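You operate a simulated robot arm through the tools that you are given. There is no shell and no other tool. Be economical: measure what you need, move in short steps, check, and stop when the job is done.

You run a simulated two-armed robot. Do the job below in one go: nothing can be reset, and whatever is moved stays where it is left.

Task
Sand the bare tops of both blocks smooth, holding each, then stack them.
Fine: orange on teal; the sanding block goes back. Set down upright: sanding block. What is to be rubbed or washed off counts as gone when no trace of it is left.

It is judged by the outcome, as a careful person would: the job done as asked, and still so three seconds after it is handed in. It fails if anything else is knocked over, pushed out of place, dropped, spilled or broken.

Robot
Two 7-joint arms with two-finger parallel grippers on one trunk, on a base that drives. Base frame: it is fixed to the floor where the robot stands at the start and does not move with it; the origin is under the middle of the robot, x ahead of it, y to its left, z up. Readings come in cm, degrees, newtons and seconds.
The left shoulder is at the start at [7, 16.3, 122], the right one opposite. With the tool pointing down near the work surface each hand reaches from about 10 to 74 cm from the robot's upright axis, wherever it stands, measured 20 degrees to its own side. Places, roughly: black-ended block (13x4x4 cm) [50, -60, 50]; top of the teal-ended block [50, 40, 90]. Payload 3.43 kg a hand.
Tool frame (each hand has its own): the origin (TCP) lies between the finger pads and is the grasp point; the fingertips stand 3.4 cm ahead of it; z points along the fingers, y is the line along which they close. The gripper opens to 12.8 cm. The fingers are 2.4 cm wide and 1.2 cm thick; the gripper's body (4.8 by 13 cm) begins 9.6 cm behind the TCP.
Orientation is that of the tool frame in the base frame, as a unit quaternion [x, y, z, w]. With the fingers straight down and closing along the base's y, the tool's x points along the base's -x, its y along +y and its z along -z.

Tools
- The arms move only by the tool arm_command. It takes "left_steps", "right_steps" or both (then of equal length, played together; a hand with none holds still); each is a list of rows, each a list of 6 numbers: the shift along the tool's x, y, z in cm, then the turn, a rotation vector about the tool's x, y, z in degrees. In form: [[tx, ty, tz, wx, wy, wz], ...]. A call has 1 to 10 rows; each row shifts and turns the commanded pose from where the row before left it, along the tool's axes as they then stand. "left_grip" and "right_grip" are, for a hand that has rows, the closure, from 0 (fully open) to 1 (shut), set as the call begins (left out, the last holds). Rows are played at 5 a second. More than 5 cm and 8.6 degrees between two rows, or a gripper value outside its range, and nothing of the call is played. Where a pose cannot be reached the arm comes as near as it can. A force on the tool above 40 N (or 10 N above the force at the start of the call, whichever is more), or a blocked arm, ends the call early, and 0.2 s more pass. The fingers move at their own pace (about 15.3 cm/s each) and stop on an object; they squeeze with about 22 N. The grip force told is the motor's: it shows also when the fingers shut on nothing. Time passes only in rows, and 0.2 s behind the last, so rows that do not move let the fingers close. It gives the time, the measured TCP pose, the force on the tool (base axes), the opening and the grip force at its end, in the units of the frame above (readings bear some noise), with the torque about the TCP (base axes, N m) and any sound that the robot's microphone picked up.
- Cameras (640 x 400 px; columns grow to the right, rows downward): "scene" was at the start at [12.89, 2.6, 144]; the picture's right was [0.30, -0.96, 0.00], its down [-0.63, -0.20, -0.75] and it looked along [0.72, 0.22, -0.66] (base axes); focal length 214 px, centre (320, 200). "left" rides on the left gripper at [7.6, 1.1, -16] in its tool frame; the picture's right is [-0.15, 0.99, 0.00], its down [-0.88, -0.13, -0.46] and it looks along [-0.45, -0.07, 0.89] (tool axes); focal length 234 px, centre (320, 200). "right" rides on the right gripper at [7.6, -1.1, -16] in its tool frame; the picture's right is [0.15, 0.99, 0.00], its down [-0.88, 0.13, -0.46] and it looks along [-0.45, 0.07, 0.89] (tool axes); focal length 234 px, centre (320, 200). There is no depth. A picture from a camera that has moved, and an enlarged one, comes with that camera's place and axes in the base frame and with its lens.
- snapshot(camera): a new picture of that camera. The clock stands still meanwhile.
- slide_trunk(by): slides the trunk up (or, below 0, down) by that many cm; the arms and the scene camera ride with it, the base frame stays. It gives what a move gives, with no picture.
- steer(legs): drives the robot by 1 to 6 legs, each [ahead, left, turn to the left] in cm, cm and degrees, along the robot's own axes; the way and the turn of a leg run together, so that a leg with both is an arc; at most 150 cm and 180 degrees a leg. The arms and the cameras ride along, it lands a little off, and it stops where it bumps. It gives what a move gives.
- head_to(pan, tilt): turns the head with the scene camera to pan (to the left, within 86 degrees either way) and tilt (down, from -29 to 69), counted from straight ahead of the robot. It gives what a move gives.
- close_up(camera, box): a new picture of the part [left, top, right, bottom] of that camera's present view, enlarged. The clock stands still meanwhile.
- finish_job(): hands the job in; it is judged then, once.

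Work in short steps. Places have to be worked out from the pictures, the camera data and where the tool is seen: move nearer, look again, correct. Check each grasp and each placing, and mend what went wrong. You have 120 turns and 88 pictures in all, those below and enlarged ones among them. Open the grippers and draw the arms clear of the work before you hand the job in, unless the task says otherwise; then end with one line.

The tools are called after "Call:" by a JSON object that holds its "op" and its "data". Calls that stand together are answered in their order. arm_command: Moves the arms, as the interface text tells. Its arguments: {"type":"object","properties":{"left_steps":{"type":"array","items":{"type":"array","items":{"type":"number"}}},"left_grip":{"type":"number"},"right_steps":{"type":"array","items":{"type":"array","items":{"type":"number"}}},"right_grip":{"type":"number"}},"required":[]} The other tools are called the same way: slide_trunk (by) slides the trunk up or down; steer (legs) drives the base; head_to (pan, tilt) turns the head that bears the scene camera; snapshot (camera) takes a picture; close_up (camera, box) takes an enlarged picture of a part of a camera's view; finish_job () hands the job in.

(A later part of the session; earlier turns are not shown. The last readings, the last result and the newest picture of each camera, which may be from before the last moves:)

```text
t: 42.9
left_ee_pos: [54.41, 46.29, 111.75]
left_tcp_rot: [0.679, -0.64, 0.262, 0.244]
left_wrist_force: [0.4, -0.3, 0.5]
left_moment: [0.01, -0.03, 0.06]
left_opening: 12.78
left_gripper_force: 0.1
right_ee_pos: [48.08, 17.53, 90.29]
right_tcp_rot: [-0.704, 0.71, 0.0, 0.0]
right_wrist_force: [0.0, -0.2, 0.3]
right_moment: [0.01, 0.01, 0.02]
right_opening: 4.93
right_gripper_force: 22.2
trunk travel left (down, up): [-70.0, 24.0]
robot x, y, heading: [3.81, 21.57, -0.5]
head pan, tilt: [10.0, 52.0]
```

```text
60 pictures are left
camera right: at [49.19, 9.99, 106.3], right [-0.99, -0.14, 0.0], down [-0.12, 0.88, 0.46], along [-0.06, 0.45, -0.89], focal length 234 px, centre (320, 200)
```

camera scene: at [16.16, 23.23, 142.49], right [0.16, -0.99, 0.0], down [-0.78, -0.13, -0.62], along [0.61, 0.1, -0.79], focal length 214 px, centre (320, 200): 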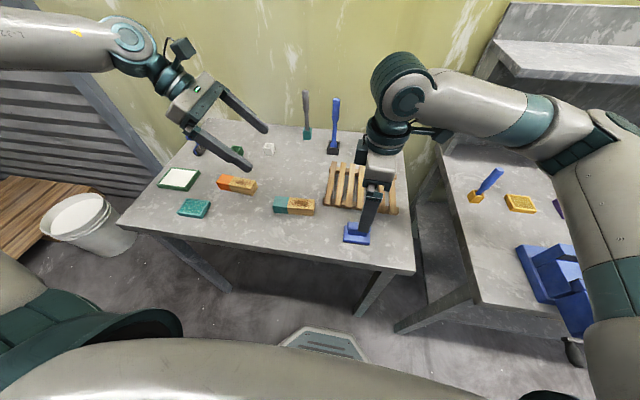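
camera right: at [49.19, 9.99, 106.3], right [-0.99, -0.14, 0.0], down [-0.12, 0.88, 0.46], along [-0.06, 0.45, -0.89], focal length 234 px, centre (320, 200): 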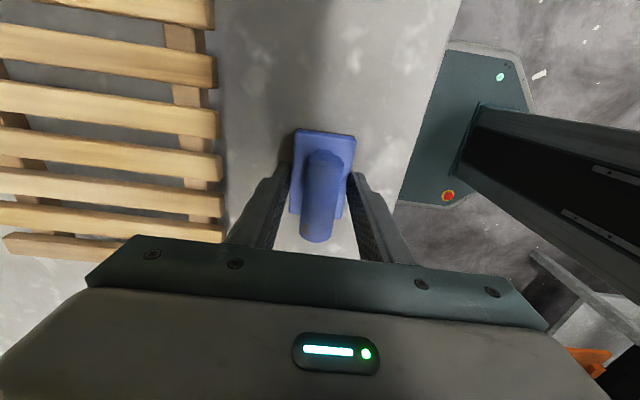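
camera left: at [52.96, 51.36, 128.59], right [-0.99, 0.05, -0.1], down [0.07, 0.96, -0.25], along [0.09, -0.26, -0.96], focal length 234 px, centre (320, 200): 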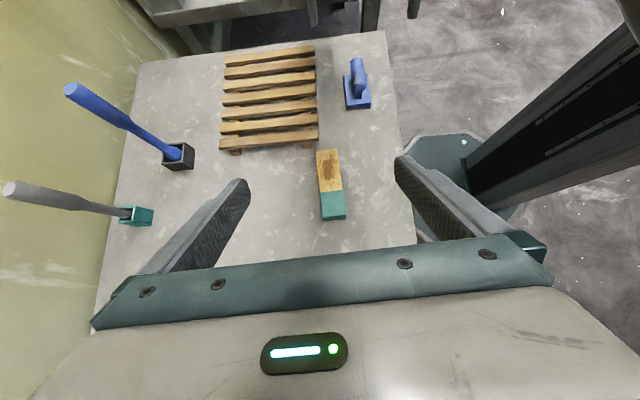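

The fingers closed on the plate (4.9 cm), so the plate is higher than judged. I open a little, rise 2.3 cm and grip the handle itself.

Call:
{"op": "arm_command", "data": {"right_steps": [[0, 0, 0, 0, 0, 0], [0, 0, 0, 0, 0, 0], [0, 0, -1.2, 0, 0, 0], [0, 0, -1.1, 0, 0, 0]], "right_grip": 0.5}}

Call:
{"op": "arm_command", "data": {"right_steps": [[0, 0, 0, 0, 0, 0], [0, 0, 0, 0, 0, 0], [0, 0, 0, 0, 0, 0]], "right_grip": 1.0}}

Call:
{"op": "close_up", "data": {"camera": "scene", "box": [330, 180, 394, 260]}}

```text
t: 43.9
left_ee_pos: [54.41, 46.33, 111.8]
left_tcp_rot: [0.678, -0.641, 0.262, 0.244]
left_wrist_force: [0.5, -0.4, -0.3]
left_moment: [0.0, 0.05, 0.02]
left_opening: 12.8
left_gripper_force: 0.0
right_ee_pos: [47.98, 17.72, 92.73]
right_tcp_rot: [-0.704, 0.71, 0.0, 0.0]
right_wrist_force: [0.1, -0.5, 0.1]
right_moment: [0.0, 0.02, 0.01]
right_opening: 6.4
right_gripper_force: 0.0
trunk travel left (down, up): [-70.0, 24.0]
robot x, y, heading: [3.66, 21.82, -0.7]
head pan, tilt: [10.0, 52.0]
```

```text
t: 44.7
left_ee_pos: [54.33, 46.07, 111.78]
left_tcp_rot: [0.679, -0.64, 0.263, 0.244]
left_wrist_force: [0.7, -0.9, -0.2]
left_moment: [0.01, -0.04, 0.01]
left_opening: 12.79
left_gripper_force: 0.1
right_ee_pos: [48.06, 17.78, 92.8]
right_tcp_rot: [-0.704, 0.711, 0.0, 0.001]
right_wrist_force: [0.7, -0.9, 2.7]
right_moment: [-0.07, 0.06, 0.09]
right_opening: 2.42
right_gripper_force: 22.3
trunk travel left (down, up): [-70.0, 24.0]
robot x, y, heading: [4.02, 21.9, -0.1]
head pan, tilt: [10.0, 52.0]
```

```text
5.00 times, centred on (362, 220) of scene
camera zoom: at [16.13, 23.06, 142.5], right [0.16, -0.99, 0.0], down [-0.78, -0.13, -0.62], along [0.61, 0.1, -0.79], focal length 1072 px, centre (110, 100)
```

zoom: 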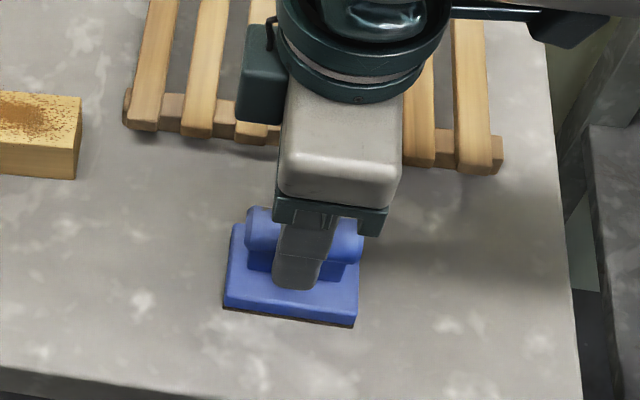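

The handle is held (2.4 cm). Now the left hand descends toward the teal end, first two thirds of the way.

Call:
{"op": "arm_command", "data": {"left_steps": [[-2.13, 0, 3.37, 0, 0, 0], [-2.13, 0, 3.37, 0, 0, 0], [-2.13, 0, 3.37, 0, 0, 0], [-2.13, 0, 3.37, 0, 0, 0]]}}

Call:
{"op": "snapshot", "data": {"camera": "left"}}

```text
t: 45.7
left_ee_pos: [54.8, 43.37, 96.0]
left_tcp_rot: [0.679, -0.641, 0.263, 0.244]
left_wrist_force: [0.3, -0.2, 0.0]
left_moment: [-0.01, 0.02, 0.01]
left_opening: 12.8
left_gripper_force: 0.0
right_ee_pos: [48.05, 17.7, 92.81]
right_tcp_rot: [-0.704, 0.71, 0.0, 0.001]
right_wrist_force: [-1.1, 0.1, 0.5]
right_moment: [0.01, 0.15, 0.03]
right_opening: 2.41
right_gripper_force: 22.3
trunk travel left (down, up): [-70.0, 24.0]
robot x, y, heading: [3.87, 21.92, -0.5]
head pan, tilt: [10.0, 52.0]
```

```text
58 pictures are left
camera left: at [53.32, 48.37, 112.83], right [-0.99, 0.05, -0.1], down [0.07, 0.97, -0.25], along [0.09, -0.26, -0.96], focal length 234 px, centre (320, 200)
```

left: 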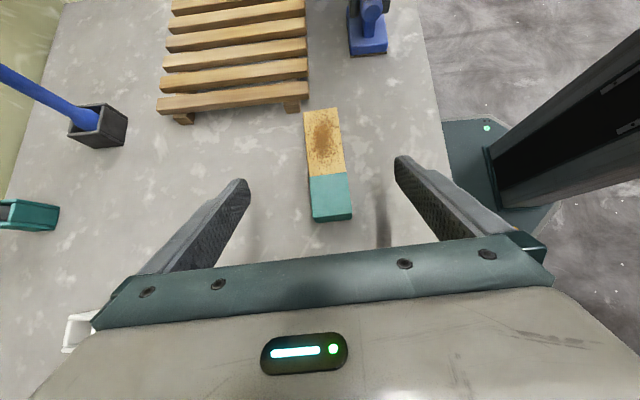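

Well aligned. I finish the descent and close on the teal end.

Call:
{"op": "arm_command", "data": {"left_steps": [[-2.17, 0.18, 3.28, 0, 0, 0], [-2.17, 0.18, 3.28, 0, 0, 0]]}}

Call:
{"op": "arm_command", "data": {"left_steps": [[0, 0, 0, 0, 0, 0], [0, 0, 0, 0, 0, 0], [0, 0, 0, 0, 0, 0], [0, 0, 0, 0, 0, 0]], "left_grip": 1.0}}

Call:
{"op": "snapshot", "data": {"camera": "left"}}

```text
t: 46.4
left_ee_pos: [54.37, 42.4, 89.38]
left_tcp_rot: [0.674, -0.646, 0.263, 0.245]
left_wrist_force: [-5.1, 11.5, 15.8]
left_moment: [0.11, 1.2, -0.83]
left_opening: 12.81
left_gripper_force: 0.0
right_ee_pos: [47.94, 17.81, 92.64]
right_tcp_rot: [-0.704, 0.71, 0.0, 0.001]
right_wrist_force: [-2.9, -1.8, 2.8]
right_moment: [0.01, 0.19, 0.08]
right_opening: 2.43
right_gripper_force: 22.2
trunk travel left (down, up): [-70.0, 24.0]
robot x, y, heading: [4.22, 21.63, -0.4]
head pan, tilt: [10.0, 52.0]
stopped in row 2 (left hand): the force on the tool passed its limit at 122 N (the readings are from after the stop); the commanded pose is now the measured one
```

```text
t: 47.4
left_ee_pos: [54.59, 42.34, 89.37]
left_tcp_rot: [0.674, -0.646, 0.264, 0.243]
left_wrist_force: [5.2, 1.4, 9.9]
left_moment: [-0.34, 0.08, 0.11]
left_opening: 3.96
left_gripper_force: 22.1
right_ee_pos: [48.04, 17.77, 92.57]
right_tcp_rot: [-0.704, 0.71, 0.0, 0.0]
right_wrist_force: [-2.6, 0.3, 3.2]
right_moment: [0.06, 0.07, 0.0]
right_opening: 2.42
right_gripper_force: 22.0
trunk travel left (down, up): [-70.0, 24.0]
robot x, y, heading: [3.99, 21.96, -0.5]
head pan, tilt: [10.0, 52.0]
```

```text
57 pictures are left
camera left: at [53.01, 47.26, 106.2], right [-0.99, 0.06, -0.11], down [0.09, 0.96, -0.25], along [0.09, -0.26, -0.96], focal length 234 px, centre (320, 200)
```

left: 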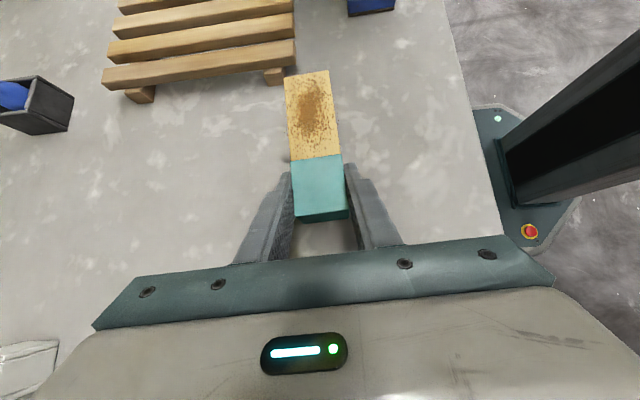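

The left fingertips met the table (so table ≈86, block top ≈90) and the block is gripped (3.96 cm). I lift the sanding block and carry it above the bare part (centre ≈[54.9,35.4]).

Call:
{"op": "arm_command", "data": {"right_steps": [[0, 0, -3.3, 0, 0, 0], [0, 0, -3.3, 0, 0, 0], [0, 0, -3.3, 0, 0, 0], [-4.4, -1.7, 0, 0, 0, -0.75], [-4.4, -1.7, 0, 0, 0, -0.75], [-4.4, -1.7, 0, 0, 0, -0.75], [-4.4, -1.7, 0, 0, 0, -0.75]]}}

Call:
{"op": "snapshot", "data": {"camera": "right"}}

Call:
{"op": "snapshot", "data": {"camera": "scene"}}

```text
t: 49.0
left_ee_pos: [54.4, 42.08, 89.44]
left_tcp_rot: [0.674, -0.646, 0.263, 0.244]
left_wrist_force: [0.0, -2.3, 18.0]
left_moment: [-0.23, 0.42, -0.17]
left_opening: 3.96
left_gripper_force: 22.1
right_ee_pos: [54.59, 35.6, 102.51]
right_tcp_rot: [0.721, -0.693, 0.001, -0.001]
right_wrist_force: [-0.8, -0.7, -0.1]
right_moment: [-0.03, 0.03, -0.03]
right_opening: 0.0
right_gripper_force: 22.0
trunk travel left (down, up): [-70.0, 24.0]
robot x, y, heading: [3.58, 21.8, -0.4]
head pan, tilt: [10.0, 52.0]
```

```text
56 pictures are left
camera right: at [56.13, 28.02, 118.47], right [-0.98, -0.19, 0.0], down [-0.17, 0.87, 0.45], along [-0.09, 0.45, -0.89], focal length 234 px, centre (320, 200)
```

right: 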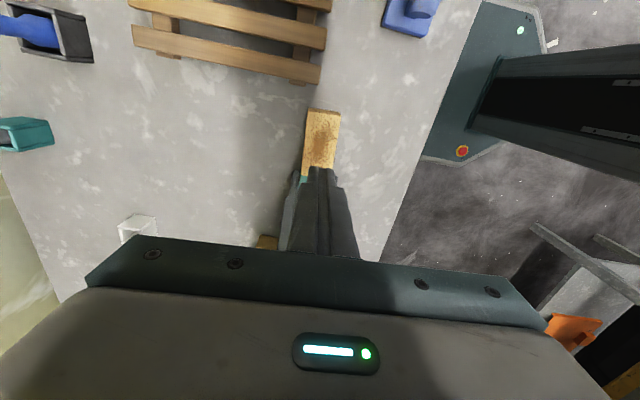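

```text
55 pictures are left
camera scene: at [16.01, 23.12, 142.51], right [0.17, -0.99, 0.0], down [-0.78, -0.13, -0.62], along [0.61, 0.1, -0.79], focal length 214 px, centre (320, 200)
```

scene: 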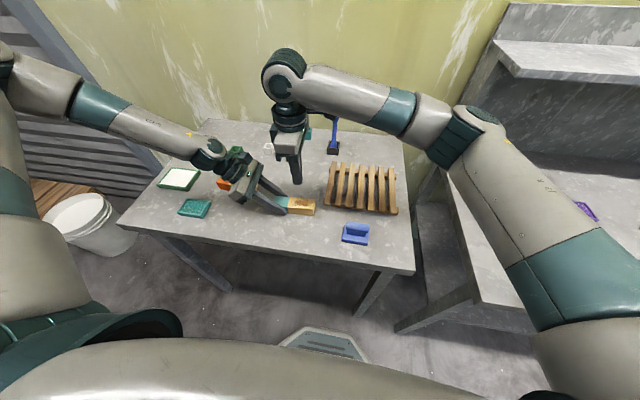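

The handle slipped out of the tips; the sanding block stayed upright on the table. I go back over it with the gripper half open and look.

Call:
{"op": "arm_command", "data": {"right_steps": [[4.4, 1.7, 0, 0, 0, 0.75], [4.4, 1.7, 0, 0, 0, 0.75], [4.4, 1.7, 0, 0, 0, 0.75], [4.4, 1.7, 0, 0, 0, 0.75]], "right_grip": 0.55}}

Call:
{"op": "close_up", "data": {"camera": "right", "box": [250, 100, 390, 240]}}

Call:
{"op": "close_up", "data": {"camera": "left", "box": [280, 0, 440, 100]}}

```text
t: 50.0
left_ee_pos: [54.54, 42.23, 89.34]
left_tcp_rot: [0.675, -0.646, 0.263, 0.243]
left_wrist_force: [-1.1, -3.1, 15.3]
left_moment: [-0.3, 0.35, 0.1]
left_opening: 3.94
left_gripper_force: 21.8
right_ee_pos: [47.92, 17.59, 102.39]
right_tcp_rot: [-0.704, 0.711, 0.0, 0.001]
right_wrist_force: [-1.0, 0.0, 0.2]
right_moment: [0.01, -0.03, 0.0]
right_opening: 5.76
right_gripper_force: 0.0
trunk travel left (down, up): [-70.0, 24.0]
robot x, y, heading: [3.7, 21.64, -0.4]
head pan, tilt: [10.0, 52.0]
```

```text
2.86 times, centred on (320, 170) of right
camera zoom: at [49.05, 9.96, 118.49], right [-0.99, -0.14, 0.0], down [-0.12, 0.88, 0.46], along [-0.06, 0.45, -0.89], focal length 669 px, centre (320, 286)
```

zoom: 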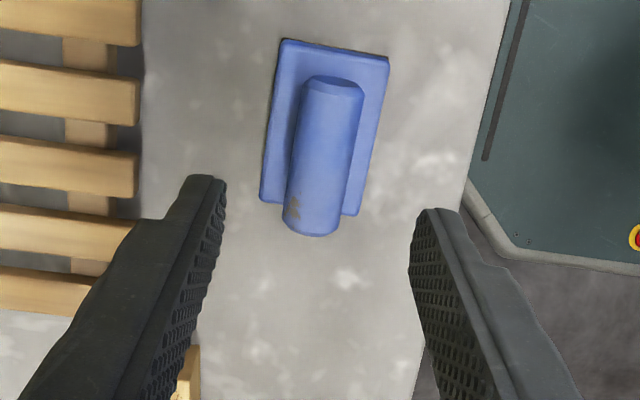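

```text
4.00 times, centred on (360, 50) of left
camera zoom: at [52.84, 47.18, 106.22], right [-0.99, 0.06, -0.11], down [0.09, 0.96, -0.25], along [0.09, -0.26, -0.96], focal length 937 px, centre (160, 800)
```

zoom: 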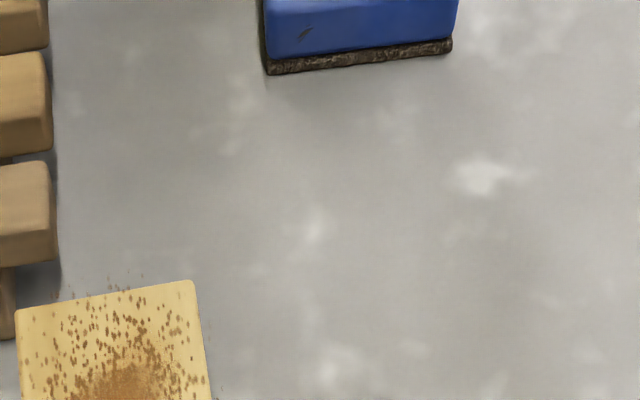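

The sanding block stands unmoved at [47.9,17.6]. I go lower this time (TCP ≈91.4) to grip below the handle's widest line.

Call:
{"op": "arm_command", "data": {"right_steps": [[0, 0, 3, 0, 0, 0], [0, 0, 3, 0, 0, 0], [0, 0, 3, 0, 0, 0], [0, 0, 2, 0, 0, 0], [0, 0, 0, 0, 0, 0]]}}

Call:
{"op": "arm_command", "data": {"right_steps": [[0, 0, 0, 0, 0, 0], [0, 0, 0, 0, 0, 0], [0, 0, 0, 0, 0, 0]], "right_grip": 1.0}}

```text
t: 51.1
left_ee_pos: [54.44, 42.23, 89.35]
left_tcp_rot: [0.675, -0.645, 0.263, 0.243]
left_wrist_force: [-2.9, -1.0, 15.5]
left_moment: [-0.13, 0.44, -0.07]
left_opening: 3.96
left_gripper_force: 22.3
right_ee_pos: [48.14, 17.49, 91.49]
right_tcp_rot: [-0.703, 0.711, -0.001, 0.0]
right_wrist_force: [0.9, 0.3, -0.3]
right_moment: [0.02, 0.01, 0.03]
right_opening: 5.76
right_gripper_force: 0.1
trunk travel left (down, up): [-70.0, 24.0]
robot x, y, heading: [3.82, 22.07, -0.5]
head pan, tilt: [10.0, 52.0]
```

```text
t: 52.0
left_ee_pos: [54.41, 42.32, 89.48]
left_tcp_rot: [0.674, -0.646, 0.263, 0.244]
left_wrist_force: [-2.7, -1.3, 15.3]
left_moment: [-0.14, 0.42, 0.05]
left_opening: 3.97
left_gripper_force: 21.8
right_ee_pos: [48.2, 17.46, 91.52]
right_tcp_rot: [-0.703, 0.711, 0.0, 0.0]
right_wrist_force: [-0.2, -0.7, -1.1]
right_moment: [-0.01, -0.01, -0.02]
right_opening: 2.45
right_gripper_force: 22.2
trunk travel left (down, up): [-70.0, 24.0]
robot x, y, heading: [4.09, 21.51, -0.4]
head pan, tilt: [10.0, 52.0]
```

Gripped at 2.45 again, now deeper. I lift gently and check the opening before carrying.

Call:
{"op": "arm_command", "data": {"right_steps": [[0, 0, -1, 0, 0, 0], [0, 0, -1, 0, 0, 0], [0, 0, -1, 0, 0, 0], [0, 0, -1, 0, 0, 0], [0, 0, 0, 0, 0, 0]]}}

Call:
{"op": "snapshot", "data": {"camera": "right"}}

```text
t: 53.1
left_ee_pos: [54.37, 42.27, 89.42]
left_tcp_rot: [0.674, -0.646, 0.264, 0.244]
left_wrist_force: [-2.8, -1.1, 14.7]
left_moment: [-0.15, 0.45, 0.01]
left_opening: 3.97
left_gripper_force: 22.1
right_ee_pos: [48.16, 17.69, 95.64]
right_tcp_rot: [-0.704, 0.71, 0.0, 0.001]
right_wrist_force: [-1.2, 0.2, -1.7]
right_moment: [0.01, -0.01, 0.01]
right_opening: 2.42
right_gripper_force: 22.0
trunk travel left (down, up): [-70.0, 24.0]
robot x, y, heading: [3.8, 22.0, -0.4]
head pan, tilt: [10.0, 52.0]
```

```text
52 pictures are left
camera right: at [49.27, 10.02, 111.58], right [-0.99, -0.14, 0.0], down [-0.12, 0.88, 0.46], along [-0.06, 0.45, -0.89], focal length 234 px, centre (320, 200)
```

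right: 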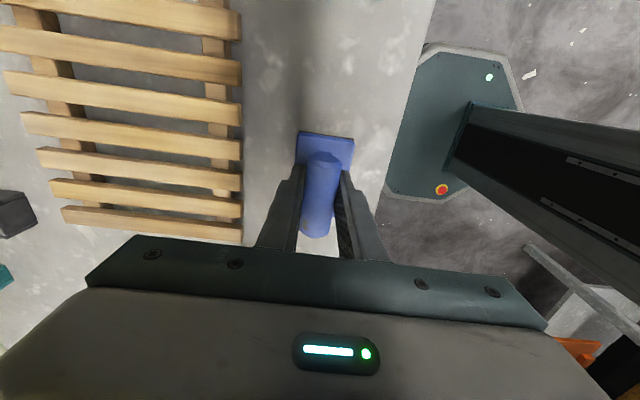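

It came up with the hand. I lift a little more and carry it over the bare top.

Call:
{"op": "arm_command", "data": {"right_steps": [[0, 0, -2, 0, 0, 0], [0, 0, -2, 0, 0, 0], [-3, -1.15, 0, 0, 0, -0.5], [-3, -1.15, 0, 0, 0, -0.5], [-3, -1.15, 0, 0, 0, -0.5], [-3, -1.15, 0, 0, 0, -0.5], [-3, -1.15, 0, 0, 0, -0.5], [-3, -1.15, 0, 0, 0, -0.5]]}}

Call:
{"op": "snapshot", "data": {"camera": "right"}}

Call:
{"op": "close_up", "data": {"camera": "scene", "box": [190, 100, 350, 230]}}

```text
t: 55.0
left_ee_pos: [54.38, 42.25, 89.43]
left_tcp_rot: [0.674, -0.645, 0.264, 0.245]
left_wrist_force: [-4.2, -0.7, 16.1]
left_moment: [-0.13, 0.53, -0.06]
left_opening: 3.98
left_gripper_force: 22.2
right_ee_pos: [54.77, 35.84, 99.69]
right_tcp_rot: [0.723, -0.691, 0.001, 0.0]
right_wrist_force: [0.5, 0.0, -0.7]
right_moment: [-0.04, 0.0, -0.01]
right_opening: 2.44
right_gripper_force: 22.4
trunk travel left (down, up): [-70.0, 24.0]
robot x, y, heading: [3.83, 21.91, -0.7]
head pan, tilt: [10.0, 52.0]
```

```text
51 pictures are left
camera right: at [56.23, 28.3, 115.72], right [-0.98, -0.19, 0.0], down [-0.17, 0.87, 0.45], along [-0.09, 0.45, -0.89], focal length 234 px, centre (320, 200)
```

right: 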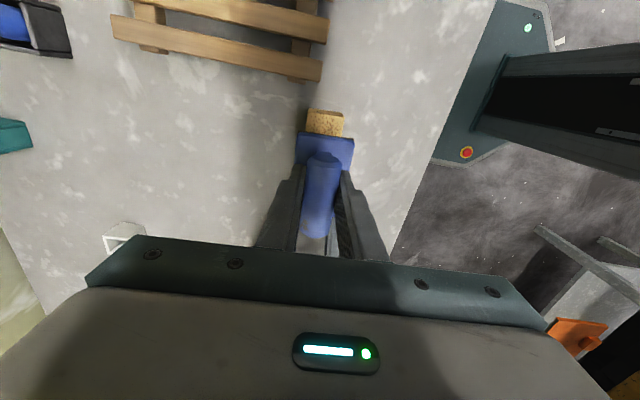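

```text
3.08 times, centred on (270, 165) of scene
camera zoom: at [15.99, 23.12, 142.51], right [0.17, -0.99, 0.0], down [-0.78, -0.13, -0.62], along [0.61, 0.1, -0.79], focal length 660 px, centre (474, 308)
```

zoom: 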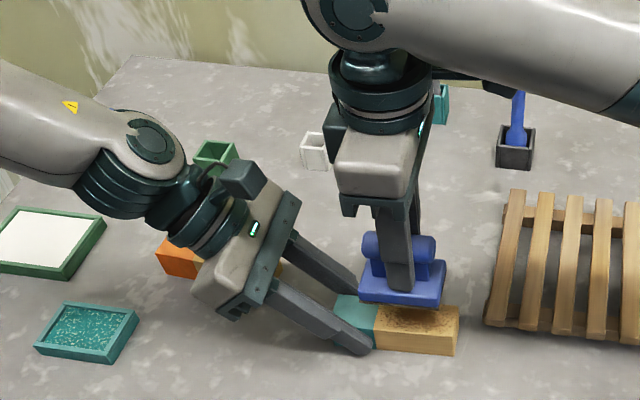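

Good geometry with clearance between the hands. I lower until contact.

Call:
{"op": "arm_command", "data": {"right_steps": [[0, 0, 1.5, 0, 0, 0], [0, 0, 1.3, 0, 0, 0], [0, 0, 0.5, 0, 0, 0], [0, 0, 0.4, 0, 0, 0], [0, 0, 0.3, 0, 0, 0]]}}

```text
t: 56.1
left_ee_pos: [54.5, 42.3, 89.38]
left_tcp_rot: [0.674, -0.646, 0.263, 0.243]
left_wrist_force: [-3.5, -1.2, 15.5]
left_moment: [-0.13, 0.41, -0.02]
left_opening: 3.98
left_gripper_force: 22.3
right_ee_pos: [54.82, 35.73, 95.69]
right_tcp_rot: [0.722, -0.692, 0.001, -0.001]
right_wrist_force: [0.0, 0.1, 0.2]
right_moment: [0.01, 0.0, 0.02]
right_opening: 2.43
right_gripper_force: 22.0
trunk travel left (down, up): [-70.0, 24.0]
robot x, y, heading: [3.82, 21.83, -0.6]
head pan, tilt: [10.0, 52.0]
```

Near contact; I press down in small steps to get a light push.

Call:
{"op": "arm_command", "data": {"right_steps": [[0, 0, 0.15, 0, 0, 0], [0, 0, 0.15, 0, 0, 0], [0, 0, 0.1, 0, 0, 0]]}}

```text
t: 57.0
left_ee_pos: [54.39, 42.28, 89.37]
left_tcp_rot: [0.674, -0.646, 0.263, 0.243]
left_wrist_force: [-2.8, -0.8, 13.7]
left_moment: [-0.13, 0.44, 0.06]
left_opening: 3.98
left_gripper_force: 22.2
right_ee_pos: [54.88, 35.74, 95.2]
right_tcp_rot: [0.723, -0.691, 0.001, 0.0]
right_wrist_force: [0.3, -0.1, -0.8]
right_moment: [0.0, 0.01, -0.01]
right_opening: 2.42
right_gripper_force: 22.4
trunk travel left (down, up): [-70.0, 24.0]
robot x, y, heading: [4.18, 21.5, -0.7]
head pan, tilt: [10.0, 52.0]
```

No contact yet; a bit further down.

Call:
{"op": "arm_command", "data": {"right_steps": [[0, 0, 0.15, 0, 0, 0], [0, 0, 0.15, 0, 0, 0], [0, 0, 0.15, 0, 0, 0]]}}

```text
t: 57.8
left_ee_pos: [54.32, 42.31, 89.24]
left_tcp_rot: [0.674, -0.646, 0.263, 0.243]
left_wrist_force: [2.5, -0.2, 5.2]
left_moment: [-0.09, 0.74, -0.16]
left_opening: 3.96
left_gripper_force: 22.2
right_ee_pos: [54.98, 35.84, 95.05]
right_tcp_rot: [0.722, -0.692, 0.001, -0.001]
right_wrist_force: [-1.1, -3.8, 23.1]
right_moment: [-0.3, -0.06, 0.04]
right_opening: 2.44
right_gripper_force: 21.8
trunk travel left (down, up): [-70.0, 24.0]
robot x, y, heading: [4.34, 21.66, -0.3]
head pan, tilt: [10.0, 52.0]
```

Contact at ≈95.05 with 23 N. I ease slightly and rub back and forth along the block.

Call:
{"op": "arm_command", "data": {"right_steps": [[-1, 0, -0.06, 0, 0, 0], [1, 0, 0, 0, 0, 0], [1, 0, 0, 0, 0, 0], [1, 0.5, 0, 0, 0, 0], [-1, 0, 0, 0, 0, 0], [-1, 0, 0, 0, 0, 0], [-1, 0, 0, 0, 0, 0], [1, -1, 0, 0, 0, 0], [1, 0, 0, 0, 0, 0], [-1, 0.5, 0, 0, 0, 0]]}}

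Call:
{"op": "snapshot", "data": {"camera": "right"}}

```text
t: 59.0
left_ee_pos: [54.43, 42.32, 89.34]
left_tcp_rot: [0.675, -0.645, 0.263, 0.243]
left_wrist_force: [-2.2, 0.2, 11.4]
left_moment: [0.35, 0.53, 0.18]
left_opening: 3.98
left_gripper_force: 21.1
right_ee_pos: [54.66, 34.21, 95.11]
right_tcp_rot: [0.72, -0.694, 0.005, 0.005]
right_wrist_force: [-3.3, -8.7, 13.4]
right_moment: [0.14, 0.19, 0.09]
right_opening: 2.41
right_gripper_force: 22.0
trunk travel left (down, up): [-70.0, 24.0]
robot x, y, heading: [3.82, 21.7, -0.7]
head pan, tilt: [10.0, 52.0]
stopped in row 6 (right hand): the force on the tool passed its limit at 45 N (the readings are from after the stop); the commanded pose is now the measured one
```

```text
49 pictures are left
camera right: at [55.96, 26.84, 111.1], right [-0.98, -0.18, 0.0], down [-0.16, 0.88, 0.44], along [-0.08, 0.44, -0.9], focal length 234 px, centre (320, 200)
```

right: 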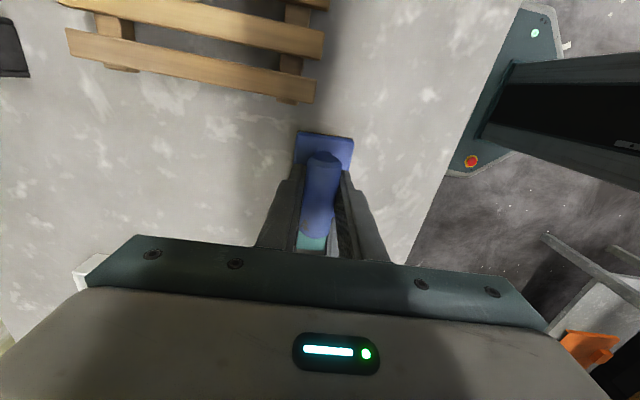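

Force spiked but the grip and block held. I ease by 0.08 cm and continue with shorter strokes.

Call:
{"op": "arm_command", "data": {"right_steps": [[-0.7, 0, -0.08, 0, 0, 0], [-0.7, 0, 0, 0, 0, 0], [-0.7, 0, 0, 0, 0, 0], [-0.7, 0, 0, 0, 0, 0], [0.7, 0.3, 0, 0, 0, 0], [0.7, 0, 0, 0, 0, 0], [0.7, 0, 0, 0, 0, 0], [0.7, 0, 0, 0, 0, 0], [-0.7, 0, 0, 0, 0, 0], [-0.7, -0.3, 0, 0, 0, 0]]}}

Call:
{"op": "arm_command", "data": {"right_steps": [[-0.7, -0.3, 0, 0, 0, 0], [-0.7, 0, 0, 0, 0, 0], [0.7, 0, 0, 0, 0, 0], [0.7, 0, 0, 0, 0, 0], [0.7, 0, 0, 0, 0, 0], [0.7, 0.3, 0, 0, 0, 0], [-0.7, 0, 0, 0, 0, 0], [-0.7, 0, 0, 0, 0, 0], [-0.7, 0, 0, 0, 0, 0], [-0.7, 0, 0, 0, 0, 0]]}}

```text
t: 61.2
left_ee_pos: [54.4, 42.24, 89.46]
left_tcp_rot: [0.675, -0.646, 0.262, 0.242]
left_wrist_force: [-1.9, 1.3, 27.0]
left_moment: [-0.34, 0.82, 0.41]
left_opening: 3.95
left_gripper_force: 22.0
right_ee_pos: [54.5, 35.41, 94.95]
right_tcp_rot: [0.72, -0.694, 0.005, 0.005]
right_wrist_force: [0.5, -7.5, 8.0]
right_moment: [-0.17, 0.07, 0.07]
right_opening: 2.45
right_gripper_force: 22.3
trunk travel left (down, up): [-70.0, 24.0]
robot x, y, heading: [3.77, 21.81, -0.7]
head pan, tilt: [10.0, 52.0]
```

```text
t: 63.4
left_ee_pos: [54.42, 42.33, 89.2]
left_tcp_rot: [0.675, -0.646, 0.264, 0.241]
left_wrist_force: [-1.9, 3.8, 34.6]
left_moment: [-1.22, 0.83, -0.36]
left_opening: 3.99
left_gripper_force: 22.2
right_ee_pos: [54.34, 36.9, 94.92]
right_tcp_rot: [0.72, -0.694, 0.006, 0.004]
right_wrist_force: [-1.0, -10.3, 2.4]
right_moment: [-0.48, 0.13, 0.16]
right_opening: 2.48
right_gripper_force: 22.0
trunk travel left (down, up): [-70.0, 24.0]
robot x, y, heading: [4.12, 21.57, -0.5]
head pan, tilt: [10.0, 52.0]
```

I lift the sanding block straight off and inspect the teal block's top.

Call:
{"op": "arm_command", "data": {"right_steps": [[0, 0, -2, 0, 0, 0], [0, 0, -3, 0, 0, 0], [4, 1.5, -1, 0, 0, 0], [4, 1.5, 0, 0, 0, 0], [4, 1.5, 0, 0, 0, 0]]}}

Call:
{"op": "close_up", "data": {"camera": "left", "box": [240, 40, 400, 240]}}

Call:
{"op": "close_up", "data": {"camera": "scene", "box": [190, 130, 390, 255]}}

```text
t: 64.6
left_ee_pos: [54.35, 42.23, 89.3]
left_tcp_rot: [0.675, -0.646, 0.263, 0.241]
left_wrist_force: [-0.8, -2.3, 34.0]
left_moment: [-0.45, 0.74, -0.37]
left_opening: 3.99
left_gripper_force: 22.0
right_ee_pos: [50.52, 25.07, 101.35]
right_tcp_rot: [0.721, -0.693, 0.004, 0.003]
right_wrist_force: [0.2, 0.2, -0.1]
right_moment: [0.02, -0.04, 0.04]
right_opening: 2.45
right_gripper_force: 22.3
trunk travel left (down, up): [-70.0, 24.0]
robot x, y, heading: [4.04, 21.69, -0.4]
head pan, tilt: [10.0, 52.0]
```

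```text
2.00 times, centred on (320, 140) of left
camera zoom: at [52.8, 47.22, 106.23], right [-0.99, 0.06, -0.11], down [0.09, 0.97, -0.24], along [0.09, -0.25, -0.96], focal length 468 px, centre (320, 320)
```

zoom: 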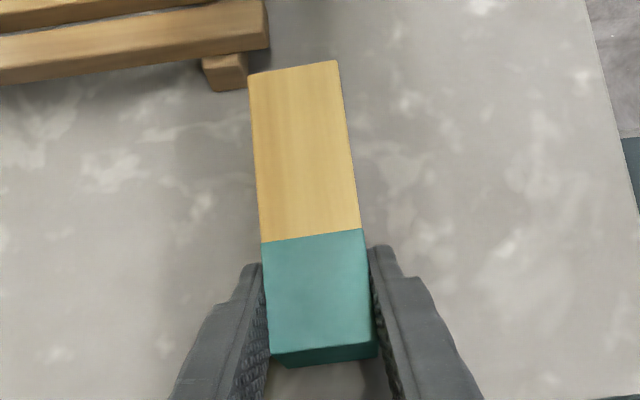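

```text
3.20 times, centred on (290, 192) of scene
camera zoom: at [15.78, 22.81, 142.53], right [0.17, -0.99, 0.0], down [-0.78, -0.13, -0.62], along [0.61, 0.1, -0.79], focal length 686 px, centre (416, 224)
```

zoom: 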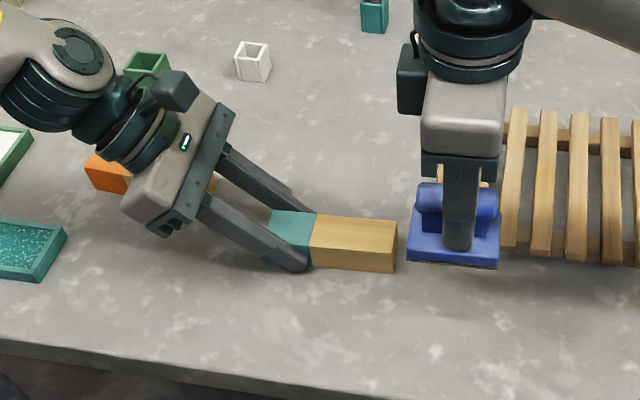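

The teal block's top is perfectly clean. I open the left hand and raise it clear, and raise the right a bit too.

Call:
{"op": "arm_command", "data": {"left_steps": [[0, 0, 0, 0, 0, 0], [0, 0, 0, 0, 0, 0], [0.67, 0, -0.74, 0, 0, 0], [2.0, 0, -2.2, 0, 0, 0], [2.0, 0, -2.2, 0, 0, 0], [2.7, 0, -3.0, 0, 0, 0], [2.7, 0, -3.0, 0, 0, 0], [2.7, 0, -3.0, 0, 0, 0]], "left_grip": 0.4, "right_steps": [[0, 0, -1, 0, 0, 0], [0, 0, -1, 0, 0, 0], [0, 0, -1, 0, 0, 0], [0, 0, -1, 0, 0, 0], [0, 0, -1, 0, 0, 0], [0, 0, -1, 0, 0, 0], [0, 0, -1, 0, 0, 0], [0, 0, -1, 0, 0, 0]]}}

Call:
{"op": "snapshot", "data": {"camera": "left"}}

```text
t: 65.0
left_ee_pos: [55.54, 42.43, 89.47]
left_tcp_rot: [0.676, -0.644, 0.27, 0.237]
left_wrist_force: [7.7, -0.8, 9.2]
left_moment: [-0.27, 0.12, 0.2]
left_opening: 7.29
left_gripper_force: 0.1
right_ee_pos: [50.82, 25.13, 101.66]
right_tcp_rot: [0.72, -0.694, 0.005, 0.006]
right_wrist_force: [0.7, -0.1, -0.7]
right_moment: [-0.02, -0.04, -0.02]
right_opening: 2.47
right_gripper_force: 22.1
trunk travel left (down, up): [-70.0, 24.0]
robot x, y, heading: [3.87, 21.64, -0.5]
head pan, tilt: [10.0, 52.0]
stopped in row 1 (left hand): the force on the tool passed its limit at 49 N (the readings are from after the stop); the commanded pose is now the measured one
```

```text
46 pictures are left
camera left: at [53.72, 47.39, 106.27], right [-0.99, 0.05, -0.13], down [0.08, 0.97, -0.25], along [0.11, -0.25, -0.96], focal length 234 px, centre (320, 200)
```

left: 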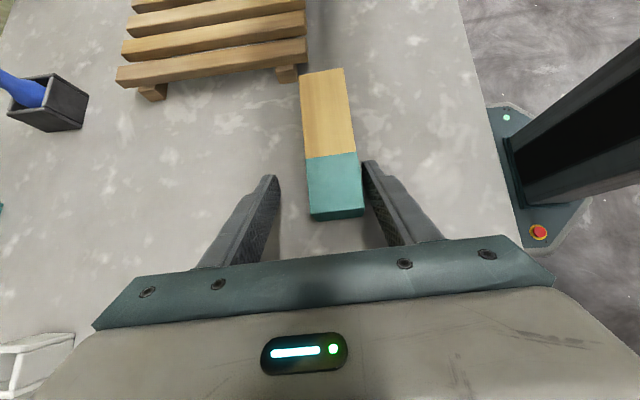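

The left hand sprang 1 cm aside and one finger leans on the block. I shift it back to centre, then raise.

Call:
{"op": "arm_command", "data": {"left_steps": [[0.13, 0.5, -0.15, 0, 0, 0], [0.2, 0.5, -0.22, 0, 0, 0], [0.67, 0, -0.74, 0, 0, 0], [2.0, 0, -2.2, 0, 0, 0], [2.0, 0, -2.2, 0, 0, 0], [2.7, 0, -3.0, 0, 0, 0], [2.7, 0, -3.0, 0, 0, 0], [2.7, 0, -3.0, 0, 0, 0]], "left_grip": 0.4, "right_steps": [[0, 0, -1, 0, 0, 0], [0, 0, -1, 0, 0, 0], [0, 0, -1, 0, 0, 0], [0, 0, -1, 0, 0, 0], [0, 0, -1, 0, 0, 0], [0, 0, -1, 0, 0, 0], [0, 0, -1, 0, 0, 0], [0, 0, -1, 0, 0, 0]]}}

Call:
{"op": "snapshot", "data": {"camera": "scene"}}

```text
t: 66.8
left_ee_pos: [53.7, 42.34, 108.82]
left_tcp_rot: [0.676, -0.645, 0.268, 0.236]
left_wrist_force: [0.4, 0.7, 0.0]
left_moment: [0.0, -0.02, 0.03]
left_opening: 7.68
left_gripper_force: 0.1
right_ee_pos: [50.75, 25.32, 109.63]
right_tcp_rot: [0.72, -0.694, 0.004, 0.004]
right_wrist_force: [0.0, -0.7, -0.6]
right_moment: [-0.02, -0.03, 0.03]
right_opening: 2.43
right_gripper_force: 22.1
trunk travel left (down, up): [-70.0, 24.0]
robot x, y, heading: [4.1, 21.31, -0.6]
head pan, tilt: [10.0, 52.0]
```

```text
45 pictures are left
camera scene: at [16.07, 23.05, 142.49], right [0.16, -0.99, 0.0], down [-0.78, -0.13, -0.62], along [0.61, 0.1, -0.79], focal length 214 px, centre (320, 200)
```

scene: 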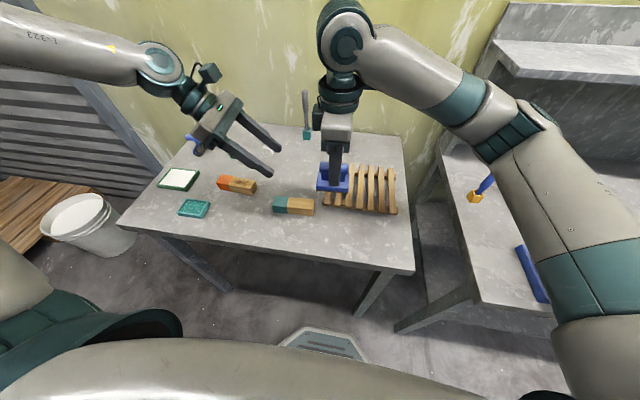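

All intact. I drive 21 cm left for the orange block, which puts it in the same relation to the arms.

Call:
{"op": "steer", "data": {"legs": [[0, 21, 0]]}}

Call:
{"op": "snapshot", "data": {"camera": "left"}}

Call:
{"op": "snapshot", "data": {"camera": "scene"}}

```text
t: 68.4
left_ee_pos: [53.96, 63.52, 108.64]
left_tcp_rot: [0.676, -0.644, 0.268, 0.237]
left_wrist_force: [0.7, -0.2, -0.3]
left_moment: [0.0, 0.02, 0.01]
left_opening: 7.68
left_gripper_force: 0.1
right_ee_pos: [51.07, 46.5, 109.65]
right_tcp_rot: [0.72, -0.694, 0.005, 0.004]
right_wrist_force: [-0.2, -0.3, -1.5]
right_moment: [-0.02, 0.02, -0.03]
right_opening: 2.45
right_gripper_force: 21.8
trunk travel left (down, up): [-70.0, 24.0]
robot x, y, heading: [4.19, 43.02, -0.6]
head pan, tilt: [10.0, 52.0]
```

```text
44 pictures are left
camera left: at [52.28, 68.45, 125.62], right [-0.99, 0.05, -0.12], down [0.08, 0.97, -0.24], along [0.11, -0.25, -0.96], focal length 234 px, centre (320, 200)
```

left: 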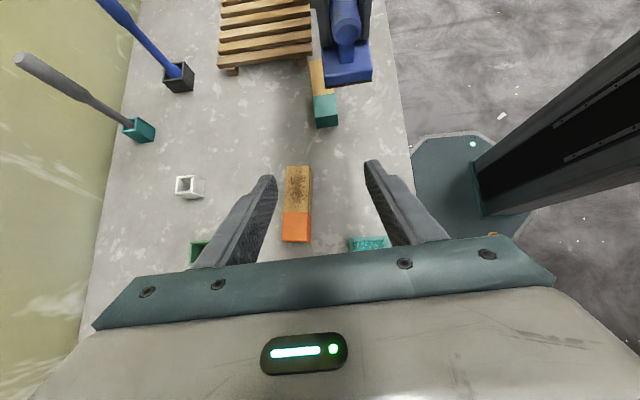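

```text
43 pictures are left
camera scene: at [16.39, 44.26, 142.49], right [0.16, -0.99, 0.0], down [-0.78, -0.13, -0.62], along [0.61, 0.1, -0.79], focal length 214 px, centre (320, 200)
```

scene: 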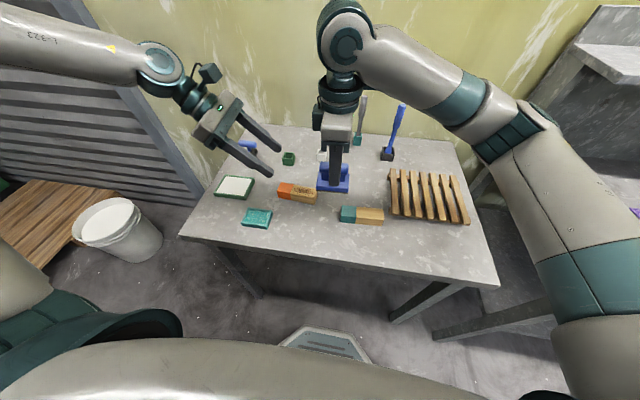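

I enlarge the orange block in the left view for exact placement.

Call:
{"op": "close_up", "data": {"camera": "left", "box": [240, 150, 400, 260]}}

```text
3.64 times, centred on (320, 205) of left
camera zoom: at [52.28, 68.45, 125.62], right [-0.99, 0.05, -0.12], down [0.08, 0.97, -0.24], along [0.11, -0.25, -0.96], focal length 852 px, centre (320, 182)
```

zoom: 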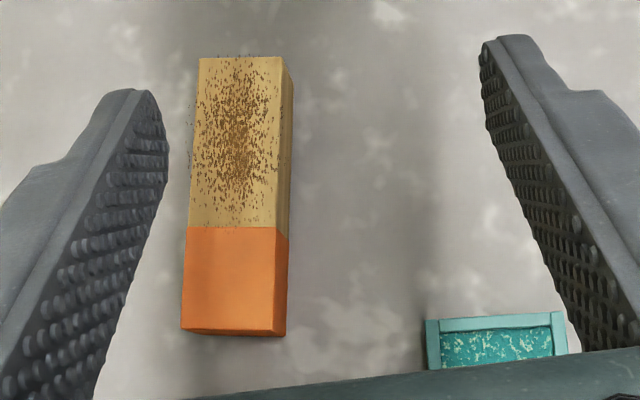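

Orange block: axis from (59.7,53.0) to (60.6,65.4), orange part from y≈60.9. I turn the left hand to that axis and bring it above the orange end.

Call:
{"op": "arm_command", "data": {"left_steps": [[0, 0, 0, -4.94, 0.19, 5.5], [-2.58, -2.03, 2.5, 0, 0, 0], [-2.58, -2.03, 2.5, 0, 0, 0], [-2.58, -2.03, 2.5, 0, 0, 0]]}}

Call:
{"op": "snapshot", "data": {"camera": "left"}}

```text
t: 69.4
left_ee_pos: [60.49, 63.93, 98.12]
left_tcp_rot: [-0.632, 0.687, -0.252, -0.255]
left_wrist_force: [-0.3, 0.2, 0.0]
left_moment: [-0.04, 0.02, -0.01]
left_opening: 7.66
left_gripper_force: 0.0
right_ee_pos: [51.01, 46.48, 109.65]
right_tcp_rot: [0.72, -0.694, 0.003, 0.004]
right_wrist_force: [0.8, 0.8, -0.5]
right_moment: [0.02, 0.02, 0.01]
right_opening: 2.48
right_gripper_force: 21.7
trunk travel left (down, up): [-70.0, 24.0]
robot x, y, heading: [4.12, 42.81, -0.4]
head pan, tilt: [10.0, 52.0]
```

```text
41 pictures are left
camera left: at [59.31, 69.09, 114.95], right [-0.98, 0.18, -0.12], down [0.21, 0.95, -0.25], along [0.07, -0.26, -0.96], focal length 234 px, centre (320, 200)
```

left: 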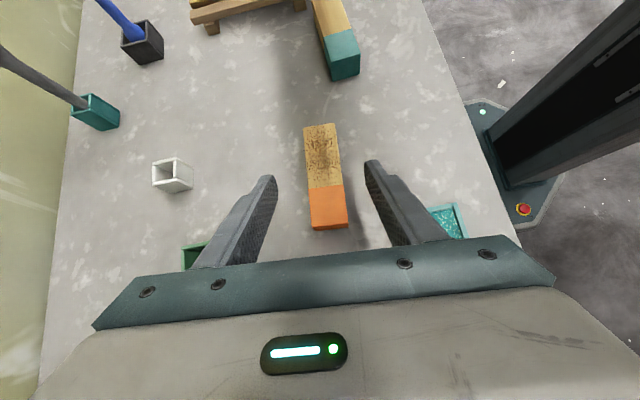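

Centred. I descend in decreasing steps and close.

Call:
{"op": "arm_command", "data": {"left_steps": [[-2.2, 0.08, 2.6, 0, 0, 0], [-2.2, 0.08, 2.6, 0, 0, 0], [-0.6, 0.02, 0.7, 0, 0, 0], [-0.25, 0, 0.29, 0, 0, 0]]}}

Call:
{"op": "arm_command", "data": {"left_steps": [[0, 0, 0, 0, 0, 0], [0, 0, 0, 0, 0, 0], [0, 0, 0, 0, 0, 0]], "left_grip": 1.0}}

Call:
{"op": "snapshot", "data": {"camera": "left"}}

```text
t: 70.4
left_ee_pos: [60.51, 63.75, 90.15]
left_tcp_rot: [-0.633, 0.686, -0.252, -0.254]
left_wrist_force: [0.1, -0.2, 0.4]
left_moment: [0.0, 0.05, 0.0]
left_opening: 7.69
left_gripper_force: 0.1
right_ee_pos: [51.18, 46.51, 109.7]
right_tcp_rot: [0.72, -0.694, 0.005, 0.004]
right_wrist_force: [-0.2, -0.4, -2.1]
right_moment: [0.0, 0.01, -0.01]
right_opening: 2.47
right_gripper_force: 21.9
trunk travel left (down, up): [-70.0, 24.0]
robot x, y, heading: [4.04, 42.78, -0.8]
head pan, tilt: [10.0, 52.0]
```

```text
t: 71.2
left_ee_pos: [60.49, 63.67, 90.15]
left_tcp_rot: [-0.633, 0.687, -0.252, -0.254]
left_wrist_force: [-0.5, 0.9, 0.2]
left_moment: [0.02, 0.03, -0.04]
left_opening: 3.9
left_gripper_force: 21.9
right_ee_pos: [51.06, 46.46, 109.59]
right_tcp_rot: [0.72, -0.694, 0.005, 0.005]
right_wrist_force: [-0.1, 0.0, -0.4]
right_moment: [-0.02, -0.02, -0.02]
right_opening: 2.46
right_gripper_force: 21.6
trunk travel left (down, up): [-70.0, 24.0]
robot x, y, heading: [4.08, 42.81, -0.9]
head pan, tilt: [10.0, 52.0]
```

```text
40 pictures are left
camera left: at [59.39, 68.84, 106.94], right [-0.98, 0.18, -0.12], down [0.2, 0.95, -0.25], along [0.07, -0.26, -0.96], focal length 234 px, centre (320, 200)
```

left: 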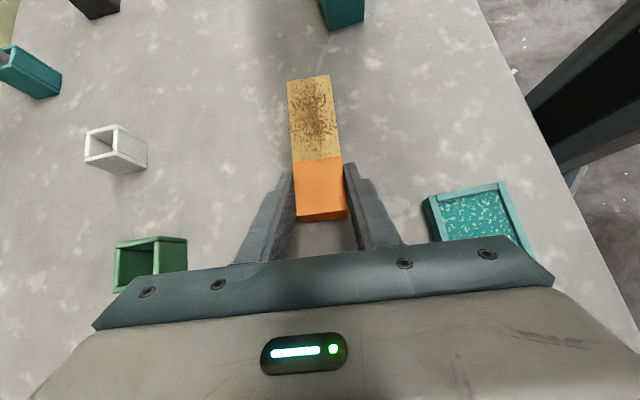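

Gripped well (3.9 cm, no table load). I bring the sanding block over the orange block's bare top (centre ≈[59.9,57.0]).

Call:
{"op": "arm_command", "data": {"right_steps": [[0, 0, 0, 0, 0, 6], [-2.85, -2.02, 1, 0, 0, 0], [-2.85, -2.02, 1, 0, 0, 0], [-2.85, -2.02, 1, 0, 0, 0], [-2.85, -2.02, 1, 0, 0, 0], [0, 0, 3, 0, 0, 0], [0, 0, 2.5, 0, 0, 0]]}}

Call:
{"op": "snapshot", "data": {"camera": "right"}}

Call:
{"op": "close_up", "data": {"camera": "scene", "box": [190, 100, 400, 230]}}

```text
t: 72.8
left_ee_pos: [60.6, 63.71, 90.04]
left_tcp_rot: [-0.633, 0.687, -0.252, -0.254]
left_wrist_force: [1.6, -1.1, 1.2]
left_moment: [0.06, 0.01, -0.01]
left_opening: 3.94
left_gripper_force: 22.0
right_ee_pos: [59.8, 57.25, 99.89]
right_tcp_rot: [-0.683, 0.731, -0.005, -0.004]
right_wrist_force: [0.5, -0.5, -0.1]
right_moment: [-0.01, 0.04, 0.03]
right_opening: 2.45
right_gripper_force: 22.2
trunk travel left (down, up): [-70.0, 24.0]
robot x, y, heading: [4.18, 43.33, -0.4]
head pan, tilt: [10.0, 52.0]
```

```text
39 pictures are left
camera right: at [60.51, 49.75, 116.0], right [-1.0, -0.08, 0.0], down [-0.07, 0.89, 0.44], along [-0.04, 0.44, -0.9], focal length 234 px, centre (320, 200)
```

right: 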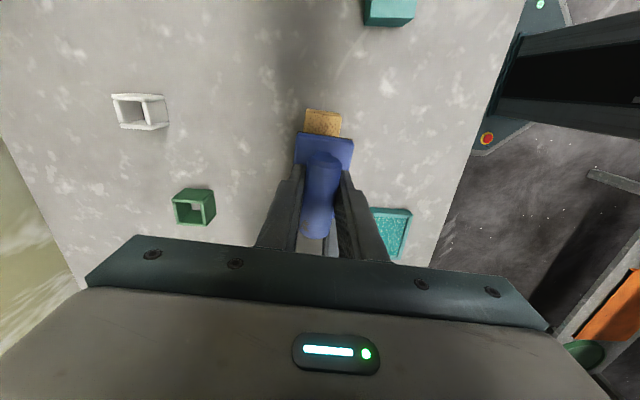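

```text
3.05 times, centred on (295, 165) of scene
camera zoom: at [16.41, 44.33, 142.49], right [0.16, -0.99, 0.0], down [-0.78, -0.13, -0.62], along [0.61, 0.1, -0.79], focal length 654 px, centre (396, 307)
```

zoom: 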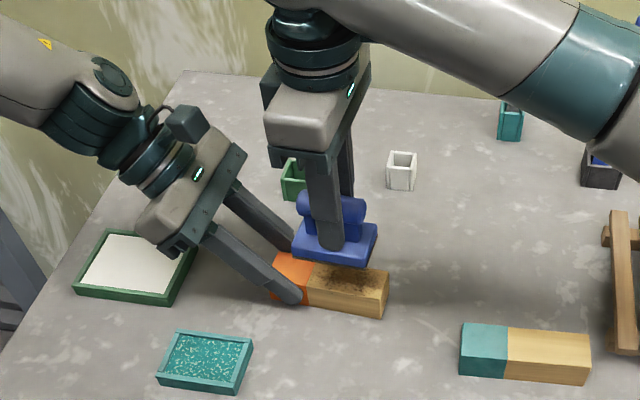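

Aligned just as before. I lower to just above contact, then ease into it.

Call:
{"op": "arm_command", "data": {"right_steps": [[0, 0, 2, 0, 0, 0], [0, 0, 1.5, 0, 0, 0], [0, 0, 0.7, 0, 0, 0], [0, 0, 0.3, 0, 0, 0], [0, 0, 0.15, 0, 0, 0], [0, 0, 0.1, 0, 0, 0]]}}

```text
t: 74.2
left_ee_pos: [60.58, 63.77, 90.06]
left_tcp_rot: [-0.633, 0.687, -0.252, -0.254]
left_wrist_force: [-0.6, 1.2, 1.6]
left_moment: [0.01, 0.06, -0.03]
left_opening: 3.94
left_gripper_force: 21.9
right_ee_pos: [59.88, 57.17, 95.2]
right_tcp_rot: [-0.682, 0.731, -0.005, -0.003]
right_wrist_force: [-0.9, 0.2, -1.5]
right_moment: [0.0, -0.03, 0.02]
right_opening: 2.47
right_gripper_force: 21.3
trunk travel left (down, up): [-70.0, 24.0]
robot x, y, heading: [4.04, 43.05, -0.5]
head pan, tilt: [10.0, 52.0]
```

Not touching yet; a little more.

Call:
{"op": "arm_command", "data": {"right_steps": [[0, 0, 0.1, 0, 0, 0], [0, 0, 0.1, 0, 0, 0], [0, 0, 0.08, 0, 0, 0]]}}

```text
t: 75.0
left_ee_pos: [60.53, 63.72, 90.14]
left_tcp_rot: [-0.633, 0.687, -0.252, -0.254]
left_wrist_force: [2.9, -0.6, -2.9]
left_moment: [0.01, 0.33, 0.08]
left_opening: 3.94
left_gripper_force: 21.3
right_ee_pos: [59.87, 57.18, 94.97]
right_tcp_rot: [-0.683, 0.73, -0.004, -0.003]
right_wrist_force: [-1.5, 1.0, 8.5]
right_moment: [0.0, -0.06, 0.03]
right_opening: 2.45
right_gripper_force: 21.5
trunk travel left (down, up): [-70.0, 24.0]
robot x, y, heading: [4.01, 43.28, -0.6]
head pan, tilt: [10.0, 52.0]
```

Light contact (8.5 N). I rub with 0.7 cm strokes.

Call:
{"op": "arm_command", "data": {"right_steps": [[-0.7, 0, 0.03, 0, 0, 0], [0.7, 0.3, 0, 0, 0, 0], [0.7, 0, 0, 0, 0, 0], [0.7, 0, 0, 0, 0, 0], [-0.7, -0.3, 0, 0, 0, 0], [-0.7, 0, 0, 0, 0, 0], [-0.7, -0.3, 0, 0, 0, 0], [-0.7, 0, 0, 0, 0, 0], [0.7, 0, 0, 0, 0, 0], [0.7, 0.3, 0, 0, 0, 0]]}}

Call:
{"op": "arm_command", "data": {"right_steps": [[0.7, 0, 0, 0, 0, 0], [0.7, 0.3, 0, 0, 0, 0], [0.7, 0, 0, 0, 0, 0], [-0.7, 0, 0, 0, 0, 0], [-0.7, 0, 0, 0, 0, 0], [-0.7, -0.3, 0, 0, 0, 0], [-0.7, 0, 0, 0, 0, 0], [-0.7, 0, 0, 0, 0, 0], [0.7, 0, 0, 0, 0, 0], [0.7, 0, 0, 0, 0, 0]]}}

```text
t: 77.2
left_ee_pos: [60.24, 63.55, 90.07]
left_tcp_rot: [-0.631, 0.688, -0.251, -0.256]
left_wrist_force: [-3.7, -8.5, -8.3]
left_moment: [0.27, 0.1, -0.06]
left_opening: 3.94
left_gripper_force: 22.3
right_ee_pos: [59.79, 57.24, 94.85]
right_tcp_rot: [-0.683, 0.731, -0.004, -0.003]
right_wrist_force: [2.3, 7.2, 9.2]
right_moment: [0.75, -0.26, -0.05]
right_opening: 2.47
right_gripper_force: 21.9
trunk travel left (down, up): [-70.0, 24.0]
robot x, y, heading: [4.14, 43.25, -0.6]
head pan, tilt: [10.0, 52.0]
```

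```text
t: 79.4
left_ee_pos: [60.42, 63.52, 90.08]
left_tcp_rot: [-0.632, 0.687, -0.252, -0.255]
left_wrist_force: [-0.5, -2.0, -0.6]
left_moment: [0.13, 0.04, -0.05]
left_opening: 3.95
left_gripper_force: 22.0
right_ee_pos: [59.78, 57.16, 94.98]
right_tcp_rot: [-0.683, 0.731, -0.004, -0.003]
right_wrist_force: [-0.2, 1.8, 1.2]
right_moment: [0.14, -0.1, 0.03]
right_opening: 2.45
right_gripper_force: 21.6
trunk travel left (down, up): [-70.0, 24.0]
robot x, y, heading: [4.22, 43.23, -0.6]
head pan, tilt: [10.0, 52.0]
```

I lift the sanding block off sideways and inspect the orange block.

Call:
{"op": "arm_command", "data": {"right_steps": [[0, 0, -2, 0, 0, 0], [0, 0, -3, 0, 0, 0], [4, 1.5, -2, 0, 0, 0], [4, 1.5, -2, 0, 0, 0], [4, 1.5, -2, 0, 0, 0]]}}

Call:
{"op": "close_up", "data": {"camera": "left", "box": [240, 50, 400, 240]}}

```text
t: 80.6
left_ee_pos: [60.56, 63.63, 90.1]
left_tcp_rot: [-0.633, 0.687, -0.252, -0.253]
left_wrist_force: [0.0, -0.2, -0.5]
left_moment: [-0.07, 0.02, -0.02]
left_opening: 3.93
left_gripper_force: 22.0
right_ee_pos: [54.59, 45.02, 106.26]
right_tcp_rot: [-0.682, 0.731, -0.004, -0.003]
right_wrist_force: [-0.1, 0.2, -1.3]
right_moment: [0.02, -0.03, 0.01]
right_opening: 2.46
right_gripper_force: 21.9
trunk travel left (down, up): [-70.0, 24.0]
robot x, y, heading: [4.07, 42.85, -0.5]
head pan, tilt: [10.0, 52.0]
```

```text
2.11 times, centred on (320, 145) of left
camera zoom: at [59.32, 68.71, 106.97], right [-0.98, 0.18, -0.12], down [0.2, 0.95, -0.24], along [0.07, -0.26, -0.96], focal length 493 px, centre (320, 316)
```

zoom: 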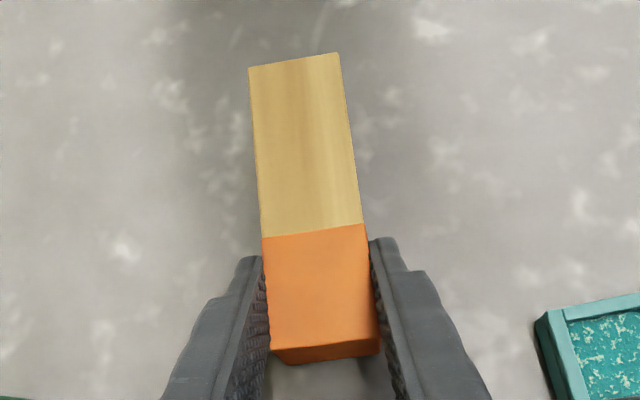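

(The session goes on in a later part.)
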